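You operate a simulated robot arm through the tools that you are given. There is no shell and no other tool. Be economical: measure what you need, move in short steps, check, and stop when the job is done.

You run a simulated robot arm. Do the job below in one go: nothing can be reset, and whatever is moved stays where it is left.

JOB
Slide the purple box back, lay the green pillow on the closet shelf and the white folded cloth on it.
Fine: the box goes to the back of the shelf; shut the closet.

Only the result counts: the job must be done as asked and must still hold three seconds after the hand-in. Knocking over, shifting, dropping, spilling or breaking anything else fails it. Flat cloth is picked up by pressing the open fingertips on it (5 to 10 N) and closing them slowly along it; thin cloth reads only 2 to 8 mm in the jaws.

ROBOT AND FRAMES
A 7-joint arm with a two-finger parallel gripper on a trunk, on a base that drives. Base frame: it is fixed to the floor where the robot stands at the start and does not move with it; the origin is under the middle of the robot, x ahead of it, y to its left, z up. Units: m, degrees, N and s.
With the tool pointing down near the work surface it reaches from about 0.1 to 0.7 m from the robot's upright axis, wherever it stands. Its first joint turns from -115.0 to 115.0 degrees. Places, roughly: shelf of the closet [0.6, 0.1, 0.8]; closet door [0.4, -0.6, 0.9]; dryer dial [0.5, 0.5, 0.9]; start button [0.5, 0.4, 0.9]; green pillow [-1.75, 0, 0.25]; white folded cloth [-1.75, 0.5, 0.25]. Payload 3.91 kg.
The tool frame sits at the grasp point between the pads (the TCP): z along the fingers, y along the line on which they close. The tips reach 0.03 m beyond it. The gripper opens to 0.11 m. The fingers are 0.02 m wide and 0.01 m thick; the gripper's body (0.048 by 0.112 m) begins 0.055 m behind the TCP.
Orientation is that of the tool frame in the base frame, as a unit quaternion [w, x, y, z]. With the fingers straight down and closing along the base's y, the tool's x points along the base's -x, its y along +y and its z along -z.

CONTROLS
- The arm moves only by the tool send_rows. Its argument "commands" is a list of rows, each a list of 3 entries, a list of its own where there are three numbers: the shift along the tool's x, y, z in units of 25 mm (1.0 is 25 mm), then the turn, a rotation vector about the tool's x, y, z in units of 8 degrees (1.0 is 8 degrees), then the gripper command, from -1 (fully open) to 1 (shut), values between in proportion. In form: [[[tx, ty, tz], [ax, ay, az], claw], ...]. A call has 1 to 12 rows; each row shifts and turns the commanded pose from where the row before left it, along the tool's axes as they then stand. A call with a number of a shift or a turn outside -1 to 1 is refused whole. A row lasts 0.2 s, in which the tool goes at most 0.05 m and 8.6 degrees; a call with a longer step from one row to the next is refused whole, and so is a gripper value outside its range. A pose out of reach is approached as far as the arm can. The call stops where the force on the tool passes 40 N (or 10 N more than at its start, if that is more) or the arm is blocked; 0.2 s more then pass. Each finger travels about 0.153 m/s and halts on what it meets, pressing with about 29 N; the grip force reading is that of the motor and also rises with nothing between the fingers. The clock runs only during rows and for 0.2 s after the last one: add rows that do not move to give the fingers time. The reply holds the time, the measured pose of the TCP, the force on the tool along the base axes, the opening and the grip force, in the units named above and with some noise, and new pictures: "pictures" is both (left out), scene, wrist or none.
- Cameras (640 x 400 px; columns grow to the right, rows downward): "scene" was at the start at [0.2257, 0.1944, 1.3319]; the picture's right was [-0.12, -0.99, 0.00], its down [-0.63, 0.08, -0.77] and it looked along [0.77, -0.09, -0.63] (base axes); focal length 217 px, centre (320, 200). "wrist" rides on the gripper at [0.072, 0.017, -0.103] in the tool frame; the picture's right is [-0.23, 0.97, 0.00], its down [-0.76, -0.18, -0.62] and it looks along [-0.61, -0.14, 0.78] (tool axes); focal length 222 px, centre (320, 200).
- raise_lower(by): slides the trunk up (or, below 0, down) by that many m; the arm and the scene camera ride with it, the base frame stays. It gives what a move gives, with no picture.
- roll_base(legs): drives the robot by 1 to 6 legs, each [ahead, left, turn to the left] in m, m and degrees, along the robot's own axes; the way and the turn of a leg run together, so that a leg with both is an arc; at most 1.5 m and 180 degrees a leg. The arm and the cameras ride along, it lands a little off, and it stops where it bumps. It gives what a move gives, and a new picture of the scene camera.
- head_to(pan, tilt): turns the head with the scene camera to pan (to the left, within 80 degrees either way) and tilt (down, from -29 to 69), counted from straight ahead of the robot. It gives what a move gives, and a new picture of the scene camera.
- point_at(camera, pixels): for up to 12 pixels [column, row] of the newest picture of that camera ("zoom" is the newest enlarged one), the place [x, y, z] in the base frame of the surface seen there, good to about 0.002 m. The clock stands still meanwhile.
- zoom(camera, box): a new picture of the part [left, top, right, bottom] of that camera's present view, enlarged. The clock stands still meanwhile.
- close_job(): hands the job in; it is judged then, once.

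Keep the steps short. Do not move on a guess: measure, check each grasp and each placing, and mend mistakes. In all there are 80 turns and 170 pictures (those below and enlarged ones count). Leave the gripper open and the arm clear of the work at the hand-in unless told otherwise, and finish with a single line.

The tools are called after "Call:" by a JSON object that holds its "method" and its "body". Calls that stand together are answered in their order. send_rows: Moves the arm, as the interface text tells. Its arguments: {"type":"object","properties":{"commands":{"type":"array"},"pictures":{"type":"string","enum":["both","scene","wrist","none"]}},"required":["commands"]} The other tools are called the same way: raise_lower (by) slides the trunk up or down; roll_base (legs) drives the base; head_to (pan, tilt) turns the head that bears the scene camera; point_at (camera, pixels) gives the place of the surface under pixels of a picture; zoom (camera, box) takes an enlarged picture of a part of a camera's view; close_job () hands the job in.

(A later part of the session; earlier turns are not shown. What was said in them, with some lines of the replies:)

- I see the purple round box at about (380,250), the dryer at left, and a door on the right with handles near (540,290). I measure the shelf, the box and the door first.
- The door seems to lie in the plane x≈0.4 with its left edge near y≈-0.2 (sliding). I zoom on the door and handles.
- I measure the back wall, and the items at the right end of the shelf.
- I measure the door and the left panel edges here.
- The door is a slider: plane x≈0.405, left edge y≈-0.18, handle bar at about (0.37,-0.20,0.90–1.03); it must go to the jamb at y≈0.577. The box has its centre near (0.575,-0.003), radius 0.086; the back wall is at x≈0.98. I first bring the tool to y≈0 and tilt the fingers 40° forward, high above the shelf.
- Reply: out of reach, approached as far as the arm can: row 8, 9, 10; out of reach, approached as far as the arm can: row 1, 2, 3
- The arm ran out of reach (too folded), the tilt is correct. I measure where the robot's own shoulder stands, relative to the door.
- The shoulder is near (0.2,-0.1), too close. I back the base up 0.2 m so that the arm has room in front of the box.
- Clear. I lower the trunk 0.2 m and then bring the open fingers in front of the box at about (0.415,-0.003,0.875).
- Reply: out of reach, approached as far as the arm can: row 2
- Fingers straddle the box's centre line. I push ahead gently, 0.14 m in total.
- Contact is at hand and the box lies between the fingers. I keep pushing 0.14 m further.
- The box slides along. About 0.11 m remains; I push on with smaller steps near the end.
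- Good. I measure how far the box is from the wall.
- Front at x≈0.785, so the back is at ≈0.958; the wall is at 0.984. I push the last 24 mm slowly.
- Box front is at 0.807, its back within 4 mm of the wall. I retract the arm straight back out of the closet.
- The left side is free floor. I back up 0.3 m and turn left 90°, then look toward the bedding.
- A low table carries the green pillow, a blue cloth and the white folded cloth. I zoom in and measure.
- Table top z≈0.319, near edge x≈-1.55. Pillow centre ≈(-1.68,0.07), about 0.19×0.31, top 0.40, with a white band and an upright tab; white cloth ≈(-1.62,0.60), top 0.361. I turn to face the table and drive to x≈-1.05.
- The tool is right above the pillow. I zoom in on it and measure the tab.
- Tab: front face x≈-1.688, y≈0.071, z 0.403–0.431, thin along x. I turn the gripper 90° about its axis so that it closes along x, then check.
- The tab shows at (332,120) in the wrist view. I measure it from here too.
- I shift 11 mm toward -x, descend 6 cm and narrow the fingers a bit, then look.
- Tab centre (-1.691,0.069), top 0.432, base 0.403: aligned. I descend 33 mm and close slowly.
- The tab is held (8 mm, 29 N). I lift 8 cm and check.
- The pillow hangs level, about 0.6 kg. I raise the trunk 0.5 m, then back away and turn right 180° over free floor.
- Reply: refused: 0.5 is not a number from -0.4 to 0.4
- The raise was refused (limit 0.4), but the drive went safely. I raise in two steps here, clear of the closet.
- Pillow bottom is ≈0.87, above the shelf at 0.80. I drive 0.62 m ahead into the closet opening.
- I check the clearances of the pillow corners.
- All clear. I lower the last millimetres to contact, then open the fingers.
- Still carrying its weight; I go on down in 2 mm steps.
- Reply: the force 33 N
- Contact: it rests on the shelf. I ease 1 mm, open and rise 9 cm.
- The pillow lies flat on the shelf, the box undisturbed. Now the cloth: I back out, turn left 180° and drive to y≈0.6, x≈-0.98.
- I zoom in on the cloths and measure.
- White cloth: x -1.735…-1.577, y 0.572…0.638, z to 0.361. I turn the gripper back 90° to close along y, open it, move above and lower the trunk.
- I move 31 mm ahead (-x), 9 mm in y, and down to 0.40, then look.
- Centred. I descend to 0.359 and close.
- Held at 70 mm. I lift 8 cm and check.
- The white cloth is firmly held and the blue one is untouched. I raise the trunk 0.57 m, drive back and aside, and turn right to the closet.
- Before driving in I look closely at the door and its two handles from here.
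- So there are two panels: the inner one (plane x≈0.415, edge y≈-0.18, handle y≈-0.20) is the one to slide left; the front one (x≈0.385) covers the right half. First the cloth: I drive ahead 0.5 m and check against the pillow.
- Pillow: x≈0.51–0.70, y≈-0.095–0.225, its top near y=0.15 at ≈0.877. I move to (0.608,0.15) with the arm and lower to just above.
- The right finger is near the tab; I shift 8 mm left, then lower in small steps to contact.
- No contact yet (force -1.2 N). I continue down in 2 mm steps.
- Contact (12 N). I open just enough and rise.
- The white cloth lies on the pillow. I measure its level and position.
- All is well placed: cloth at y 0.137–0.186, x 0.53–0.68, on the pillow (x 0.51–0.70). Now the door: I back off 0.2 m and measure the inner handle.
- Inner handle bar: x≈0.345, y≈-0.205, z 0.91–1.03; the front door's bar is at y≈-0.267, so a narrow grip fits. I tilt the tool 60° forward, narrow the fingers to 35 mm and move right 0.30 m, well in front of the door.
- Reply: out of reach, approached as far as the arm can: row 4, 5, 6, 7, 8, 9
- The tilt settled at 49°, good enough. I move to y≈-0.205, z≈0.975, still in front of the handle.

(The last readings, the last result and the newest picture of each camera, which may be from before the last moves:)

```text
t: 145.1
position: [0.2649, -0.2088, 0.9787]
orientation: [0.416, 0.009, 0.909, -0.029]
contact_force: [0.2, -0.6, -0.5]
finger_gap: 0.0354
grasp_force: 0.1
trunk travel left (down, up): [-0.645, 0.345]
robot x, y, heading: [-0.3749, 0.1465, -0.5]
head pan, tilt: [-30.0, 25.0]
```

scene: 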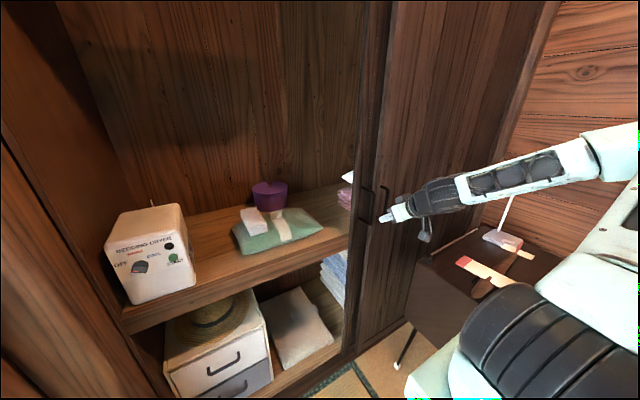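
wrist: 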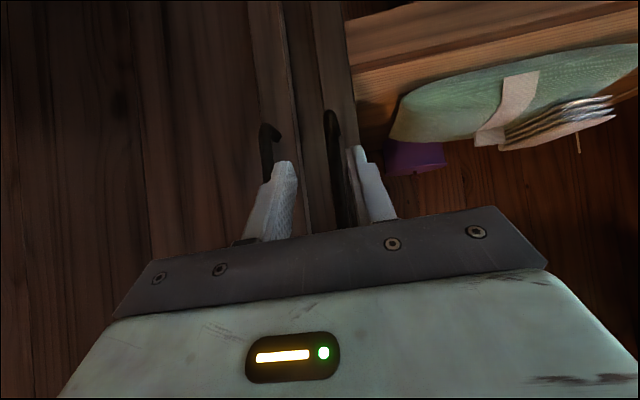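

The inner bar is between the fingers (340,170). I measure the bars from the wrist and the lamp near the arm.

Call:
{"method": "point_at", "body": {"camera": "wrist", "pixels": [[332, 130], [338, 165], [345, 195], [265, 135], [268, 155], [283, 170]]}}

Call:
{"method": "point_at", "body": {"camera": "scene", "pixels": [[500, 240], [497, 215], [385, 200], [540, 180], [450, 240], [600, 160]]}}

```text
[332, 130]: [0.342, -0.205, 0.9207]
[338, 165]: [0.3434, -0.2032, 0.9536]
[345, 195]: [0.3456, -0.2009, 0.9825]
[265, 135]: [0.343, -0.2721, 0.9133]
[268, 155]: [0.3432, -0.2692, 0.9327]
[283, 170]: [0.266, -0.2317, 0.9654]
```

```text
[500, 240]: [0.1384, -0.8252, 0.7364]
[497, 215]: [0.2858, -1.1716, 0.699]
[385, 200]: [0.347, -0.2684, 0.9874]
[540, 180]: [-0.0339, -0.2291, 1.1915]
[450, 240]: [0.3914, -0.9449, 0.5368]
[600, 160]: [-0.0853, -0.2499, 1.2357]
```

Bar at y≈-0.2035. I move ahead 85 mm, so that the bar comes between the fingers.

Call:
{"method": "send_rows", "body": {"commands": [[[-0.446, 0.06, 0.514], [0, 0, 0], 0.36], [[-0.446, 0.06, 0.514], [0, 0, 0], 0.36], [[-0.446, 0.06, 0.514], [0, 0, 0], 0.36], [[-0.446, 0.03, 0.514], [0, 0, 0], 0.36], [[-0.446, 0.03, 0.514], [0, 0, 0], 0.36], [[0, 0, 0], [0, 0, 0], 0.36]]}}

```text
t: 146.5
position: [0.3497, -0.2066, 0.9801]
orientation: [0.417, 0.008, 0.908, -0.028]
contact_force: [0.3, 0.2, 0.6]
finger_gap: 0.035
grasp_force: 0.0
trunk travel left (down, up): [-0.645, 0.345]
robot x, y, heading: [-0.3712, 0.1453, -0.8]
head pan, tilt: [-30.0, 25.0]
```

scene: 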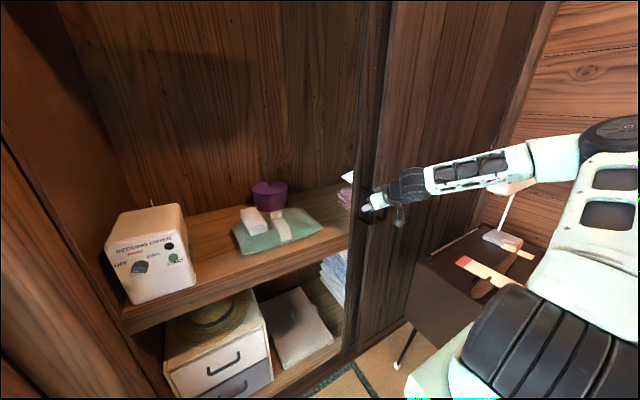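
wrist: 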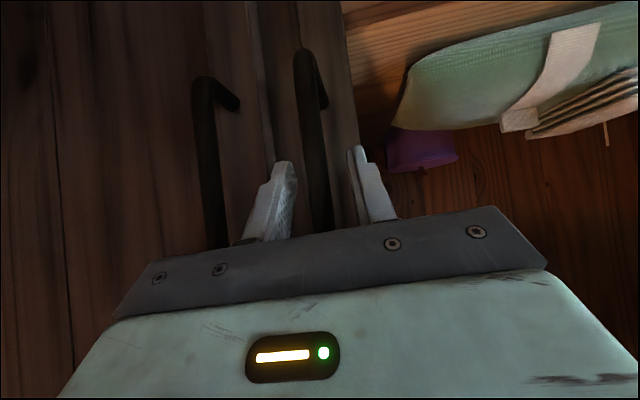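

The inner bar is between the fingers. I close to about 20 mm around it and slide left slowly for a first 7 cm.

Call:
{"method": "send_rows", "body": {"commands": [[[0, 0, 0], [0, 0, 0], 0.64], [[0, 0.4, -0.023], [0, 0, 0], 0.64], [[0, 0.4, -0.023], [0, 0, 0], 0.64], [[0, 0.5, -0.029], [0, 0, 0], 0.64], [[0, 0.5, -0.029], [0, 0, 0], 0.64], [[0, 0.5, -0.029], [0, 0, 0], 0.64], [[0, 0.5, -0.029], [0, 0, 0], 0.64], [[0, 0, 0], [0, 0, 0], 0.64]]}}

```text
t: 148.3
position: [0.35, -0.1348, 0.9804]
orientation: [0.417, 0.008, 0.908, -0.028]
contact_force: [-0.3, -0.1, 0.6]
finger_gap: 0.0198
grasp_force: 0.0
trunk travel left (down, up): [-0.645, 0.345]
robot x, y, heading: [-0.3732, 0.1463, -0.6]
head pan, tilt: [-30.0, 25.0]
```

scene: 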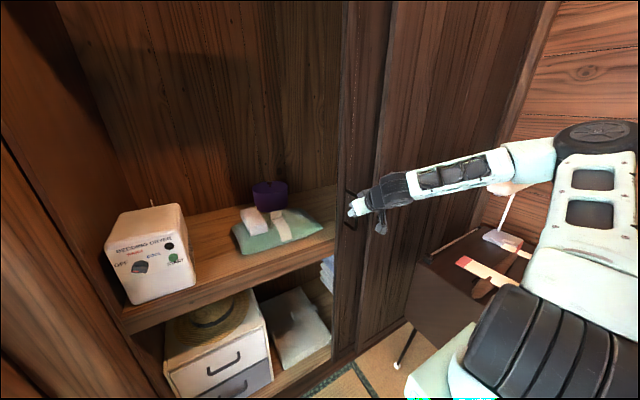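
wrist: 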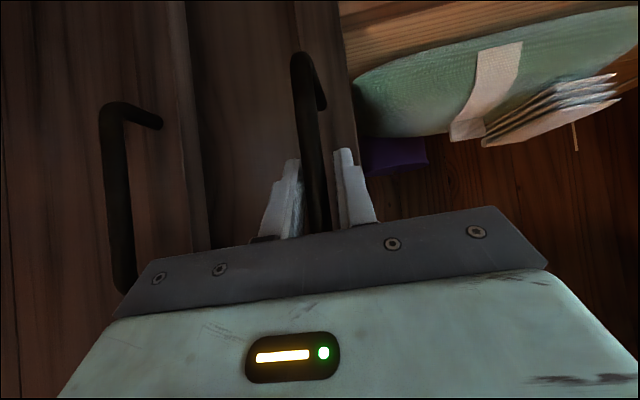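

The door slides easily. I go on, 0.24 m.

Call:
{"method": "send_rows", "body": {"commands": [[[0, 0.8, -0.046], [0, 0, 0], 0.64], [[0, 0.8, -0.046], [0, 0, 0], 0.64], [[0, 0.8, -0.046], [0, 0, 0], 0.64], [[0, 0.8, -0.046], [0, 0, 0], 0.64], [[0, 0.8, -0.046], [0, 0, 0], 0.64], [[0, 0.8, -0.046], [0, 0, 0], 0.64], [[0, 0.8, -0.046], [0, 0, 0], 0.64], [[0, 0.8, -0.046], [0, 0, 0], 0.64], [[0, 0.8, -0.046], [0, 0, 0], 0.64], [[0, 0.8, -0.046], [0, 0, 0], 0.64], [[0, 0.8, -0.046], [0, 0, 0], 0.64], [[0, 0.8, -0.046], [0, 0, 0], 0.64]]}}

```text
t: 150.9
position: [0.3478, 0.1041, 0.9782]
orientation: [0.417, 0.007, 0.909, -0.026]
contact_force: [1.3, -0.6, 0.4]
finger_gap: 0.0199
grasp_force: 0.1
trunk travel left (down, up): [-0.645, 0.345]
robot x, y, heading: [-0.3717, 0.1483, -0.6]
head pan, tilt: [-30.0, 25.0]
```

scene: 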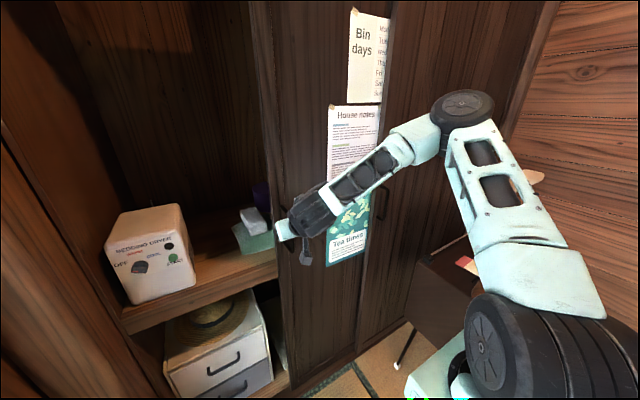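
wrist: 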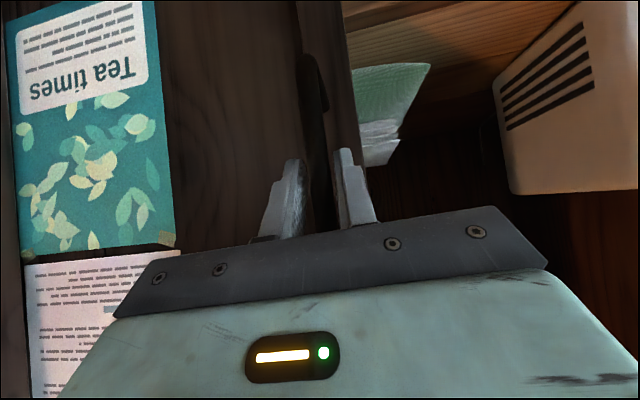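

Good. I check that the dryer's dial clears the door before going on.

Call:
{"method": "point_at", "body": {"camera": "scene", "pixels": [[137, 268], [141, 265], [133, 290], [173, 258], [270, 200], [262, 60], [120, 330], [55, 200]]}}

Call:
{"method": "send_rows", "body": {"commands": [[[0, 0.8, -0.046], [0, 0, 0], 0.64], [[0, 0.8, -0.046], [0, 0, 0], 0.64], [[0, 0.8, -0.046], [0, 0, 0], 0.64], [[0, 0.8, -0.046], [0, 0, 0], 0.64], [[0, 0.8, -0.046], [0, 0, 0], 0.64], [[0, 0.8, -0.046], [0, 0, 0], 0.64], [[0, 0.8, -0.046], [0, 0, 0], 0.64]]}}

```text
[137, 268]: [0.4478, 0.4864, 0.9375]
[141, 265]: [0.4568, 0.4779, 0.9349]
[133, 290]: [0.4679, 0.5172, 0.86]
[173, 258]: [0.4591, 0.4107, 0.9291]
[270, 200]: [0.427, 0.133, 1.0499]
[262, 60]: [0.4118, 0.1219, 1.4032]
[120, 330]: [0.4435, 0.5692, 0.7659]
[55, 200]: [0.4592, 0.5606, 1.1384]
```

```text
t: 152.5
position: [0.3482, 0.2445, 0.9767]
orientation: [0.417, 0.007, 0.909, -0.027]
contact_force: [0.2, -0.1, 0.4]
finger_gap: 0.0202
grasp_force: 0.0
trunk travel left (down, up): [-0.645, 0.345]
robot x, y, heading: [-0.3715, 0.1454, -0.4]
head pan, tilt: [-30.0, 25.0]
```

scene: 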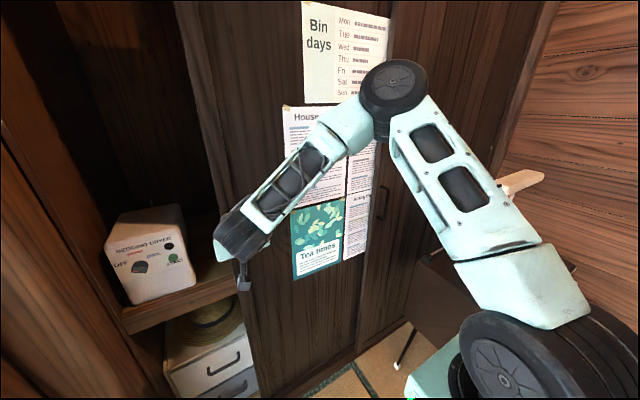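
wrist: 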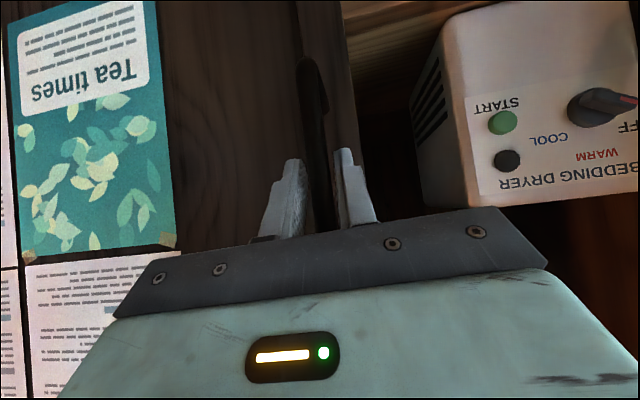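

The dial's front is at x≈0.448; I measure the door's back face at its edge.

Call:
{"method": "zoom", "body": {"camera": "scene", "box": [100, 60, 260, 300]}}

Call:
{"method": "point_at", "body": {"camera": "scene", "pixels": [[178, 40], [182, 60], [185, 60], [188, 60], [192, 60], [196, 60], [200, 60], [138, 268], [136, 266], [136, 270], [142, 270]]}}

```text
1.67 times, centred on (180, 180) of scene
```

zoom: 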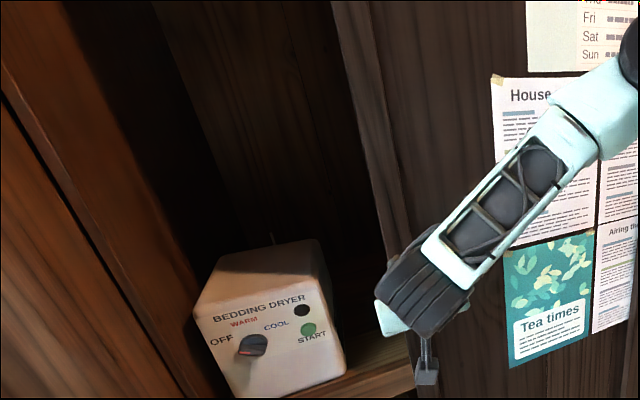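

```text
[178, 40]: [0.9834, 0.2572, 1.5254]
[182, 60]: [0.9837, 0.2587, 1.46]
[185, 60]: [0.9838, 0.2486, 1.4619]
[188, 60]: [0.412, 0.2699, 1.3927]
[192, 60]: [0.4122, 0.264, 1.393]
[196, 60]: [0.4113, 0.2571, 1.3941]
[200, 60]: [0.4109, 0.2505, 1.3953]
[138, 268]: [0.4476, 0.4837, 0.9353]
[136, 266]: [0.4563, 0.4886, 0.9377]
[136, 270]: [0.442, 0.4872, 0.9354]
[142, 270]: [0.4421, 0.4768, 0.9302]
```

The shelf's own front is at ≈0.444, so the door's back must lie ahead of that; the dial's pointer is at 0.442. I proceed carefully up to just before the dial (edge y≈0.43) and look.

Call:
{"method": "send_rows", "body": {"commands": [[[0, 0.8, -0.046], [0, 0, 0], 0.64], [[0, 0.8, -0.046], [0, 0, 0], 0.64], [[0, 0.8, -0.046], [0, 0, 0], 0.64], [[0, 0.8, -0.046], [0, 0, 0], 0.64], [[0, 0.8, -0.046], [0, 0, 0], 0.64], [[0, 0.8, -0.046], [0, 0, 0], 0.64], [[0, 0.8, -0.046], [0, 0, 0], 0.64], [[0, 0.6, -0.03], [0, 0, 0], 0.64]]}}

Call:
{"method": "head_to", "body": {"pan": 10, "tilt": 25}}

```text
t: 154.3
position: [0.3471, 0.4018, 0.9751]
orientation: [0.418, 0.007, 0.908, -0.028]
contact_force: [0.4, 0.0, -0.3]
finger_gap: 0.02
grasp_force: 0.0
trunk travel left (down, up): [-0.645, 0.345]
robot x, y, heading: [-0.3716, 0.1454, -0.7]
head pan, tilt: [-30.0, 25.0]
```

scene: 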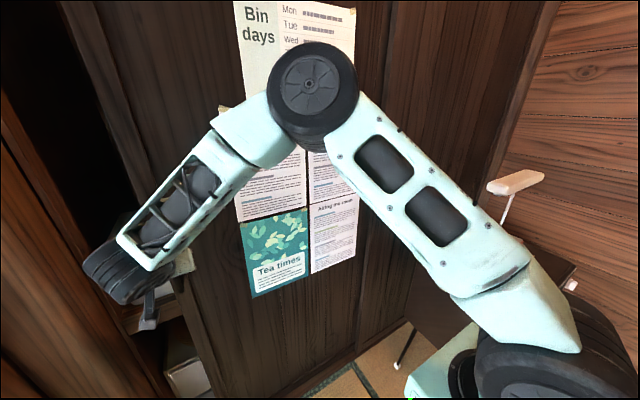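
wrist: 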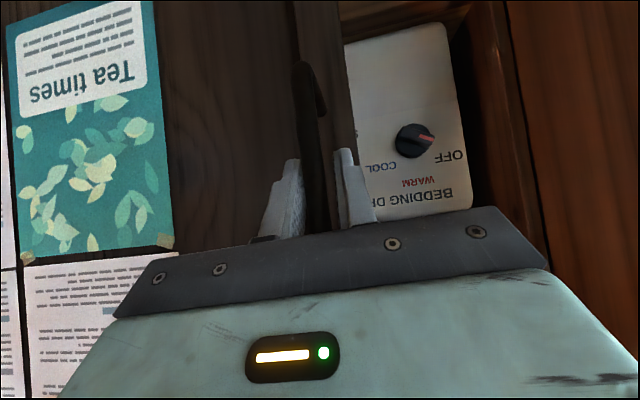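

```text
t: 155.4
position: [0.3473, 0.4007, 0.9746]
orientation: [0.417, 0.008, 0.908, -0.028]
contact_force: [0.0, -0.4, 0.7]
finger_gap: 0.0197
grasp_force: 0.0
trunk travel left (down, up): [-0.645, 0.345]
robot x, y, heading: [-0.3727, 0.1426, -0.5]
head pan, tilt: [10.0, 25.0]
```

scene: 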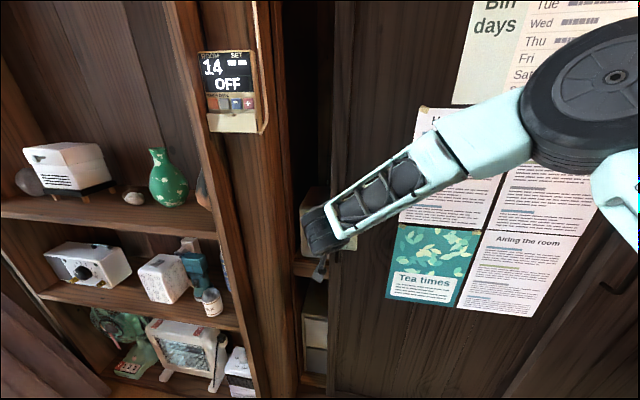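

I now close fully on the bar (to leave room at the jamb) and creep on 6 cm past the dial's near edge, watching the force.

Call:
{"method": "send_rows", "body": {"commands": [[[0, 0, 0], [0, 0, 0], 1], [[0, 0, 0], [0, 0, 0], 1], [[0, 0.3, -0.017], [0, 0, 0], 1], [[0, 0.3, -0.017], [0, 0, 0], 1], [[0, 0.3, -0.017], [0, 0, 0], 1], [[0, 0.3, -0.017], [0, 0, 0], 1], [[0, 0.3, -0.017], [0, 0, 0], 1], [[0, 0.3, -0.017], [0, 0, 0], 1], [[0, 0.3, -0.017], [0, 0, 0], 1], [[0, 0.3, -0.017], [0, 0, 0], 1]]}}

```text
t: 157.6
position: [0.347, 0.46, 0.9751]
orientation: [0.417, 0.009, 0.909, -0.028]
contact_force: [1.1, -1.6, 0.4]
finger_gap: 0.0138
grasp_force: 45.0
trunk travel left (down, up): [-0.645, 0.345]
robot x, y, heading: [-0.3705, 0.1449, -0.3]
head pan, tilt: [10.0, 25.0]
```

scene: 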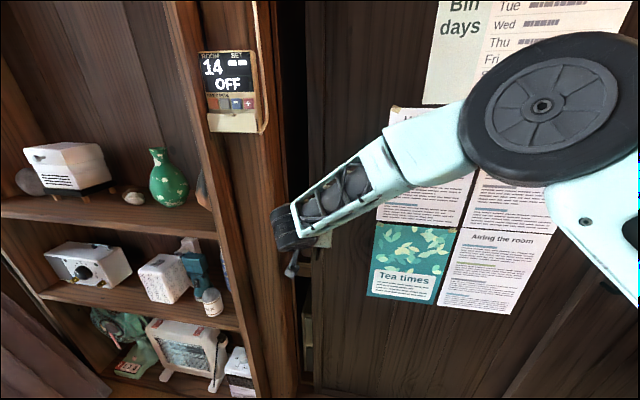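
wrist: 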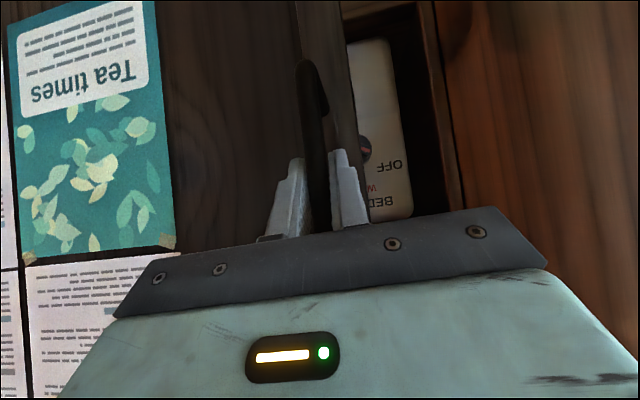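

The dial passes freely. I check the thermostat on the left panel, as the wrist will come near it.

Call:
{"method": "point_at", "body": {"camera": "scene", "pixels": [[232, 128], [255, 128], [230, 80], [262, 100], [285, 250], [262, 250], [300, 210], [275, 210]]}}

Call:
{"method": "send_rows", "body": {"commands": [[[0, 0.3, -0.017], [0, 0, 0], 1], [[0, 0.3, -0.017], [0, 0, 0], 1], [[0, 0.3, -0.017], [0, 0, 0], 1], [[0, 0.3, -0.017], [0, 0, 0], 1], [[0, 0.3, -0.017], [0, 0, 0], 1]]}}

```text
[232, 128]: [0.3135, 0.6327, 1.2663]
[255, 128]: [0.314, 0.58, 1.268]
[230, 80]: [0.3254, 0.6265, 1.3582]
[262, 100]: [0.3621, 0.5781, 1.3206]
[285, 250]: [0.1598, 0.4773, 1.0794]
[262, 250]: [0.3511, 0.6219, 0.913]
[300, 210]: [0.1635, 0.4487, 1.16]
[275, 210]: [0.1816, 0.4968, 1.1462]
```

```text
t: 158.8
position: [0.349, 0.4973, 0.974]
orientation: [0.418, 0.008, 0.908, -0.027]
contact_force: [0.4, -0.9, 4.7]
finger_gap: 0.0134
grasp_force: 45.1
trunk travel left (down, up): [-0.645, 0.345]
robot x, y, heading: [-0.3739, 0.1429, -0.5]
head pan, tilt: [10.0, 25.0]
```

scene: 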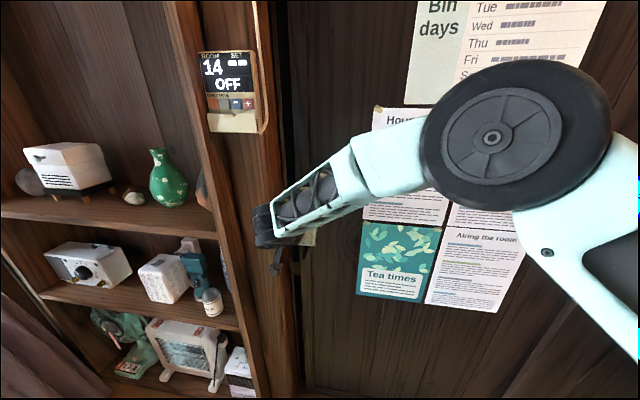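
wrist: 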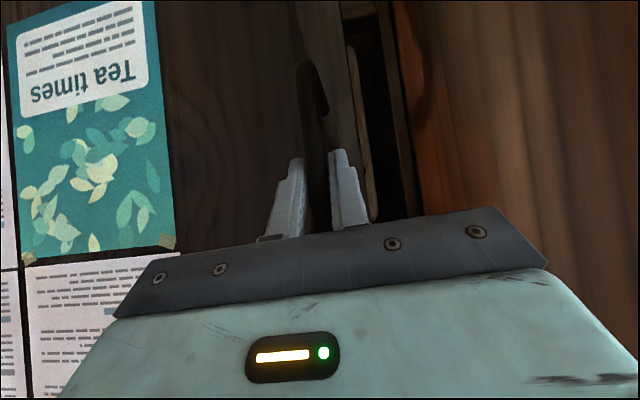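

Thermostat is far above. About 5 cm remain; I keep creeping to the stop.

Call:
{"method": "send_rows", "body": {"commands": [[[0, 0.3, -0.017], [0, 0, 0], 1], [[0, 0.3, -0.017], [0, 0, 0], 1], [[0, 0.3, -0.017], [0, 0, 0], 1], [[0, 0.3, -0.017], [0, 0, 0], 1], [[0, 0.3, -0.017], [0, 0, 0], 1], [[0, 0.2, -0.012], [0, 0, 0], 1], [[0, 0.2, -0.012], [0, 0, 0], 1]]}}

```text
t: 160.4
position: [0.3484, 0.5435, 0.9753]
orientation: [0.417, 0.008, 0.908, -0.028]
contact_force: [0.3, -10.6, 10.8]
finger_gap: 0.0136
grasp_force: 45.3
trunk travel left (down, up): [-0.645, 0.345]
robot x, y, heading: [-0.3703, 0.1458, -0.4]
head pan, tilt: [10.0, 25.0]
```

scene: 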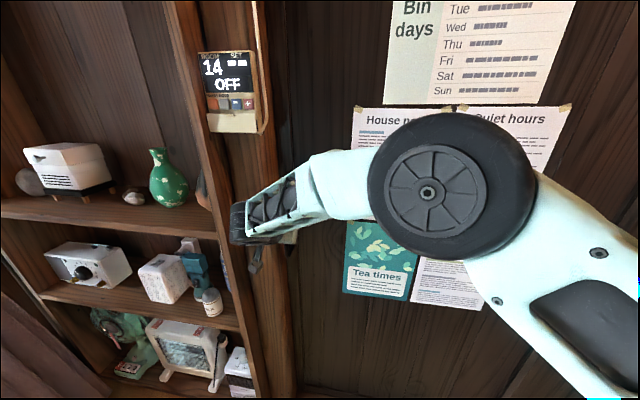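
wrist: 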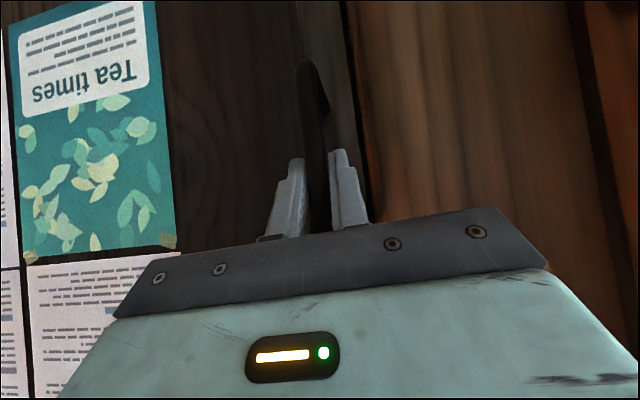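

A counterforce of 11 N appears and the gap in the wrist view looks closed. I press on a few mm to be sure it's at the stop.

Call:
{"method": "send_rows", "body": {"commands": [[[0, 0.12, -0.007], [0, 0, 0], 1], [[0, 0.12, -0.007], [0, 0, 0], 1], [[0, 0.12, -0.007], [0, 0, 0], 1], [[0, 0.12, -0.007], [0, 0, 0], 1]]}}

Call:
{"method": "zoom", "body": {"camera": "wrist", "box": [240, 0, 480, 220]}}

```text
t: 160.9
position: [0.3469, 0.5427, 0.9744]
orientation: [0.416, 0.012, 0.909, -0.032]
contact_force: [-13.9, -14.9, 7.3]
finger_gap: 0.0136
grasp_force: 44.4
trunk travel left (down, up): [-0.645, 0.345]
robot x, y, heading: [-0.372, 0.145, -0.5]
head pan, tilt: [10.0, 25.0]
stopped in row 2: the force on the tool passed its limit (the readings are from after the stop); the commanded pose is now the measured one
```

scene: 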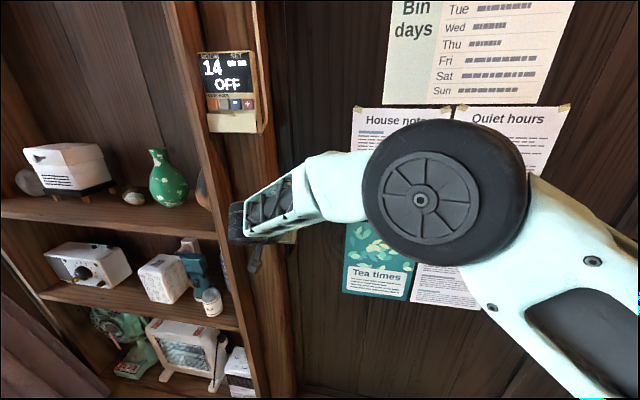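
wrist: 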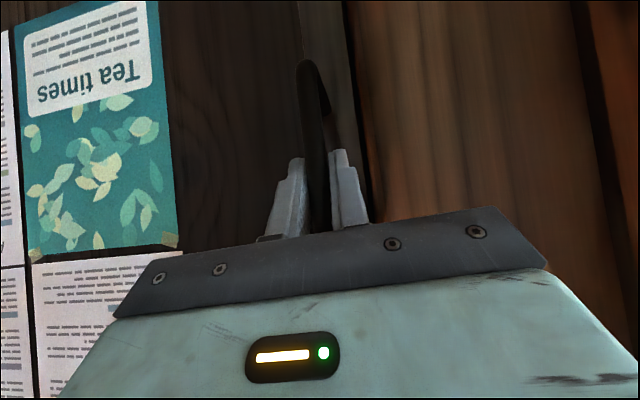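

```text
1.82 times, centred on (360, 110) of wrist
```

zoom: 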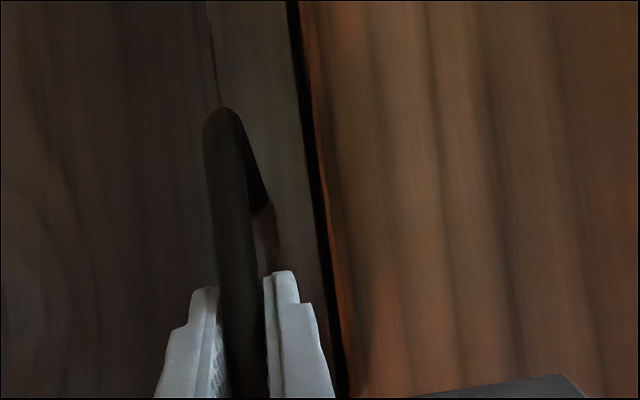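

Call:
{"method": "point_at", "body": {"camera": "wrist", "pixels": [[330, 60], [340, 60], [346, 60], [350, 60], [353, 60], [357, 60], [361, 60], [370, 60]]}}

Call:
{"method": "send_rows", "body": {"commands": [[[0, 0, 0], [0, 0, 0], 0.7], [[0, 0, 0], [0, 0, 0], 0.62], [[0, 0, 0], [0, 0, 0], 0.62]], "pictures": "none"}}

```text
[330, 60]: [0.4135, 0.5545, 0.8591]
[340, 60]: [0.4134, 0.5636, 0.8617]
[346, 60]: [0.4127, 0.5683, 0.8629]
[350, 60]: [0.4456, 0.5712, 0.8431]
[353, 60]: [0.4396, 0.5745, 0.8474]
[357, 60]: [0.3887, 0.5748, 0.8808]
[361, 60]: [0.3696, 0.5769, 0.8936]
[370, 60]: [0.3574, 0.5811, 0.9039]
```

```text
t: 161.7
position: [0.3481, 0.5456, 0.9726]
orientation: [0.417, 0.011, 0.908, -0.032]
contact_force: [0.1, -0.3, -0.4]
finger_gap: 0.0212
grasp_force: 0.0
trunk travel left (down, up): [-0.645, 0.345]
robot x, y, heading: [-0.3731, 0.1472, -0.5]
head pan, tilt: [10.0, 25.0]
```

The door edge is at y≈0.569 against the jamb at ≈0.575 – probably its end stop (0.75 m travelled), but I want to rule out a blocked gripper. I back out, close the fingers, go in again on the right of the bar and push once more.

Call:
{"method": "send_rows", "body": {"commands": [[[0.525, 0, -0.604], [0, 0, 0], 0.62], [[0.525, 0, -0.604], [0, 0, 0], 0.62], [[0.525, 0, -0.604], [0, 0, 0], 0.62], [[0, -0.6, 0.03], [0, 0, 0], 1], [[0, -0.6, 0.03], [0, 0, 0], 1], [[0, 0, 0], [0, 0, 0], 1]]}}

```text
t: 163.1
position: [0.2885, 0.5174, 0.9732]
orientation: [0.416, 0.011, 0.909, -0.032]
contact_force: [0.0, 0.3, -1.8]
finger_gap: 0.0001
grasp_force: 28.8
trunk travel left (down, up): [-0.645, 0.345]
robot x, y, heading: [-0.3759, 0.145, -0.2]
head pan, tilt: [10.0, 25.0]
```

scene: 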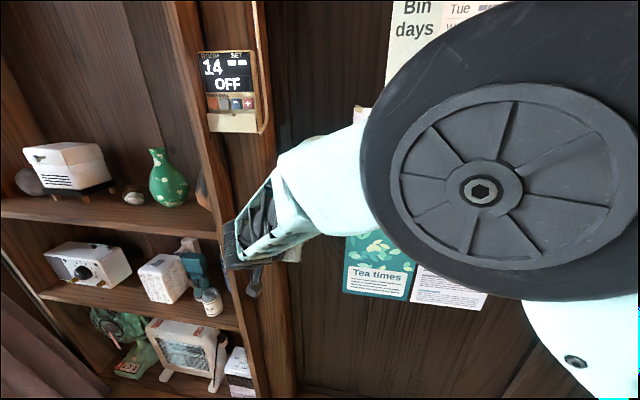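
wrist: 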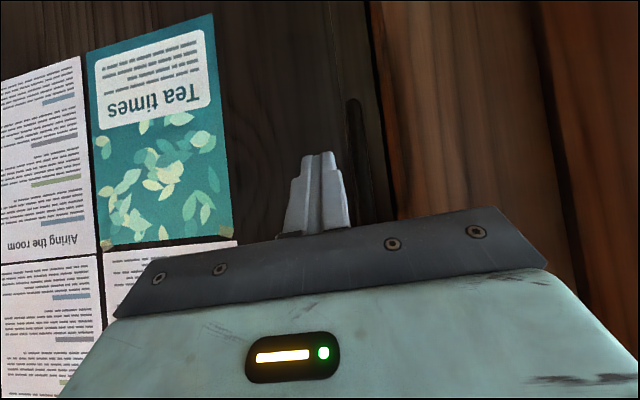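

Bar is at (360,160), to the left-hand side of the closed fingers as wanted. I go in 5.5 cm and push left.

Call:
{"method": "send_rows", "body": {"commands": [[[-0.48, 0, 0.55], [0, 0, 0], 1], [[-0.48, 0, 0.55], [0, 0, 0], 1], [[-0.48, 0, 0.55], [0, 0, 0], 1], [[0, 0.2, -0.01], [0, 0, 0], 1], [[0, 0.2, -0.01], [0, 0, 0], 1], [[0, 0.15, -0.01], [0, 0, 0], 1], [[0, 0.15, -0.01], [0, 0, 0], 1], [[0, 0.15, -0.01], [0, 0, 0], 1], [[0, 0.15, -0.01], [0, 0, 0], 1]]}}

Call:
{"method": "point_at", "body": {"camera": "wrist", "pixels": [[340, 60], [350, 60], [355, 60], [360, 60], [365, 60], [370, 60], [375, 60], [380, 60], [390, 60]]}}

```text
t: 164.7
position: [0.3444, 0.5221, 0.9718]
orientation: [0.415, 0.016, 0.909, -0.04]
contact_force: [-3.2, -10.3, 2.7]
finger_gap: 0.0
grasp_force: 29.0
trunk travel left (down, up): [-0.645, 0.345]
robot x, y, heading: [-0.3709, 0.1462, -0.5]
head pan, tilt: [10.0, 25.0]
stopped in row 7: the force on the tool passed its limit (the readings are from after the stop); the commanded pose is now the measured one
```

scene: 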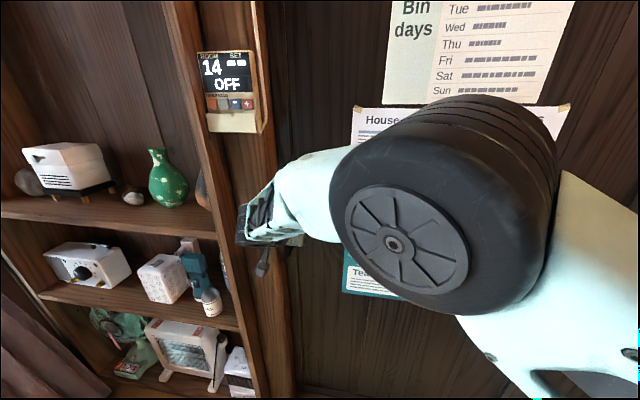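
wrist: 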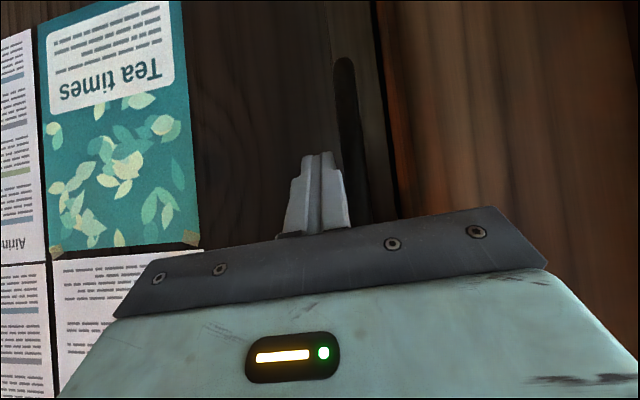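

```text
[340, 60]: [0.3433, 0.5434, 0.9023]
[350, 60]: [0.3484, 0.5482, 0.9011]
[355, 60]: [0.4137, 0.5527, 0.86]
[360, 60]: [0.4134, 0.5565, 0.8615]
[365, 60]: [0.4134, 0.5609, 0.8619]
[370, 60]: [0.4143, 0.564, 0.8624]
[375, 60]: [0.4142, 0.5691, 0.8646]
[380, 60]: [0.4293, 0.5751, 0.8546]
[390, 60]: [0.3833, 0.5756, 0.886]
```

The door does not move further under 40 N: it's at its end stop. I ease off, back out, open the gripper and back the base away.

Call:
{"method": "send_rows", "body": {"commands": [[[0, -0.3, 0], [0, 0, 0], 1], [[0.5, 0, -0.58], [0, 0, 0], 1], [[0.5, 0, -0.58], [0, 0, 0], 1], [[0.5, 0, -0.58], [0, 0, 0], 1], [[0.5, 0, -0.58], [0, 0, 0], 1], [[0.3, 0, -0.4], [0, 0, 0], -1], [[0, 0, 0], [0, 0, 0], -1], [[0, 0, 0], [0, 0, 0], -1]], "pictures": "none"}}

Call:
{"method": "roll_base", "body": {"legs": [[-0.35, 0, 0]]}}

Call:
{"method": "head_to", "body": {"pan": -10, "tilt": 25}}

```text
t: 166.4
position: [0.2706, 0.5083, 0.9724]
orientation: [0.415, 0.029, 0.908, -0.046]
contact_force: [0.7, 0.8, -1.1]
finger_gap: 0.11
grasp_force: 0.1
trunk travel left (down, up): [-0.645, 0.345]
robot x, y, heading: [-0.3728, 0.1434, -0.6]
head pan, tilt: [10.0, 25.0]
```

```text
t: 168.7
position: [-0.083, 0.5135, 0.9703]
orientation: [0.415, 0.026, 0.908, -0.047]
contact_force: [-0.5, -0.5, -0.3]
finger_gap: 0.1101
grasp_force: 0.0
trunk travel left (down, up): [-0.645, 0.345]
robot x, y, heading: [-0.7201, 0.1495, -0.2]
head pan, tilt: [10.0, 25.0]
```

scene: 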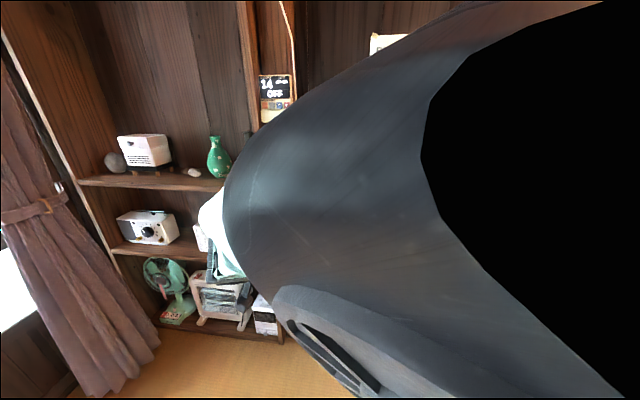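

```text
t: 169.6
position: [-0.0823, 0.5133, 0.971]
orientation: [0.415, 0.026, 0.908, -0.046]
contact_force: [0.5, 0.6, 0.7]
finger_gap: 0.1099
grasp_force: 0.1
trunk travel left (down, up): [-0.645, 0.345]
robot x, y, heading: [-0.7212, 0.1499, -0.2]
head pan, tilt: [-10.0, 25.0]
```

scene: 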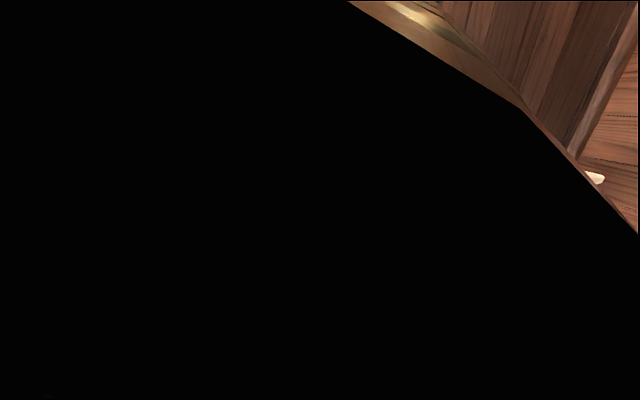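

The arm hides the camera's view. I move the tool right and forward in free space, then look.

Call:
{"method": "send_rows", "body": {"commands": [[[-0.3, -1, 0.3], [0, 0, 0], -1], [[-0.3, -1, 0.3], [0, 0, 0], -1], [[-0.3, -1, 0.3], [0, 0, 0], -1], [[-0.3, -1, 0.3], [0, 0, 0], -1], [[-0.3, -1, 0.3], [0, 0, 0], -1], [[0, -1, 0], [0, 0, 0], -1], [[0, -1, 0], [0, 0, 0], -1], [[0, -1, 0], [0, 0, 0], -1], [[0, -1, 0], [0, 0, 0], -1], [[0, -1, 0], [0, 0, 0], -1], [[0, -1, 0], [0, 0, 0], -1], [[0, -1, 0], [0, 0, 0], -1]], "pictures": "none"}}

Call:
{"method": "send_rows", "body": {"commands": [[[0, -1, 0], [0, 0, 0], -1], [[0, -1, 0], [0, 0, 0], -1], [[0, -1, 0], [0, 0, 0], -1], [[0, -1, 0], [0, 0, 0], -1], [[0, -1, 0], [0, 0, 0], -1], [[0, -1, 0], [0, 0, 0], -1]], "pictures": "scene"}}

```text
t: 171.3
position: [-0.0085, 0.253, 0.9873]
orientation: [0.412, 0.088, 0.904, -0.076]
contact_force: [0.0, 0.7, 0.4]
finger_gap: 0.11
grasp_force: 0.2
trunk travel left (down, up): [-0.645, 0.345]
robot x, y, heading: [-0.7218, 0.1491, -0.6]
head pan, tilt: [-10.0, 25.0]
stopped in row 8: the arm was blocked; the commanded pose is now the measured one
```

```text
t: 172.7
position: [-0.0434, 0.1065, 0.9966]
orientation: [0.412, 0.089, 0.904, -0.076]
contact_force: [-0.5, -0.1, -0.3]
finger_gap: 0.11
grasp_force: 0.0
trunk travel left (down, up): [-0.645, 0.345]
robot x, y, heading: [-0.7218, 0.1478, -0.4]
head pan, tilt: [-10.0, 25.0]
```

scene: 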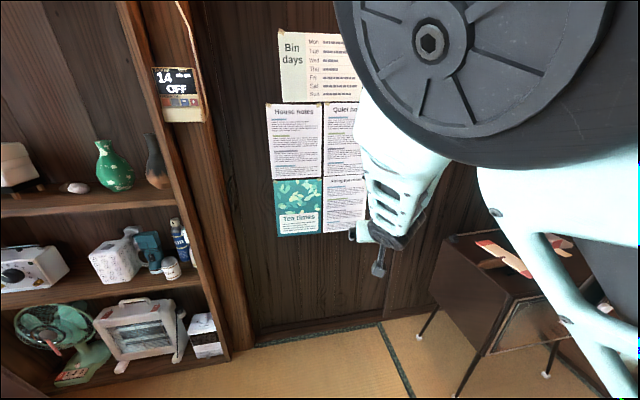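

The closet is shut. I check the left edge and the overlap once more.

Call:
{"method": "zoom", "body": {"camera": "scene", "box": [170, 100, 290, 340]}}

Call:
{"method": "point_at", "body": {"camera": "scene", "pixels": [[245, 120], [222, 120], [217, 120], [213, 120], [209, 120], [400, 270], [380, 300], [430, 270]]}}

```text
1.67 times, centred on (230, 220) of scene
```

zoom: 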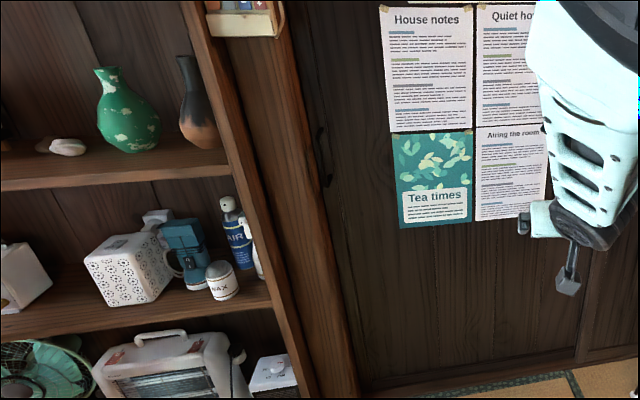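

```text
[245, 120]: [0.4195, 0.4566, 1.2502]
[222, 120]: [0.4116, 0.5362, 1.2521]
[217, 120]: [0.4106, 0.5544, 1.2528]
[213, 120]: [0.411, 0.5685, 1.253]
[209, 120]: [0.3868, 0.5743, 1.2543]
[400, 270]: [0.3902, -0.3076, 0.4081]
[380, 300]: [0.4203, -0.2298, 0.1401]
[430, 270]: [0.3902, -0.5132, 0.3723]
```

The door's edge is at y≈0.57, next to the jamb. Its right side runs behind the front panel, so the closet is shut. The gripper is open and the arm is clear, so I hand in.

Call:
{"method": "close_job", "body": {}}

```text
The job is handed in.
```

The purple box is at the back of the shelf, the green pillow is on the shelf with the white folded cloth on it, and the closet door is shut to its end stop; the job is handed in.
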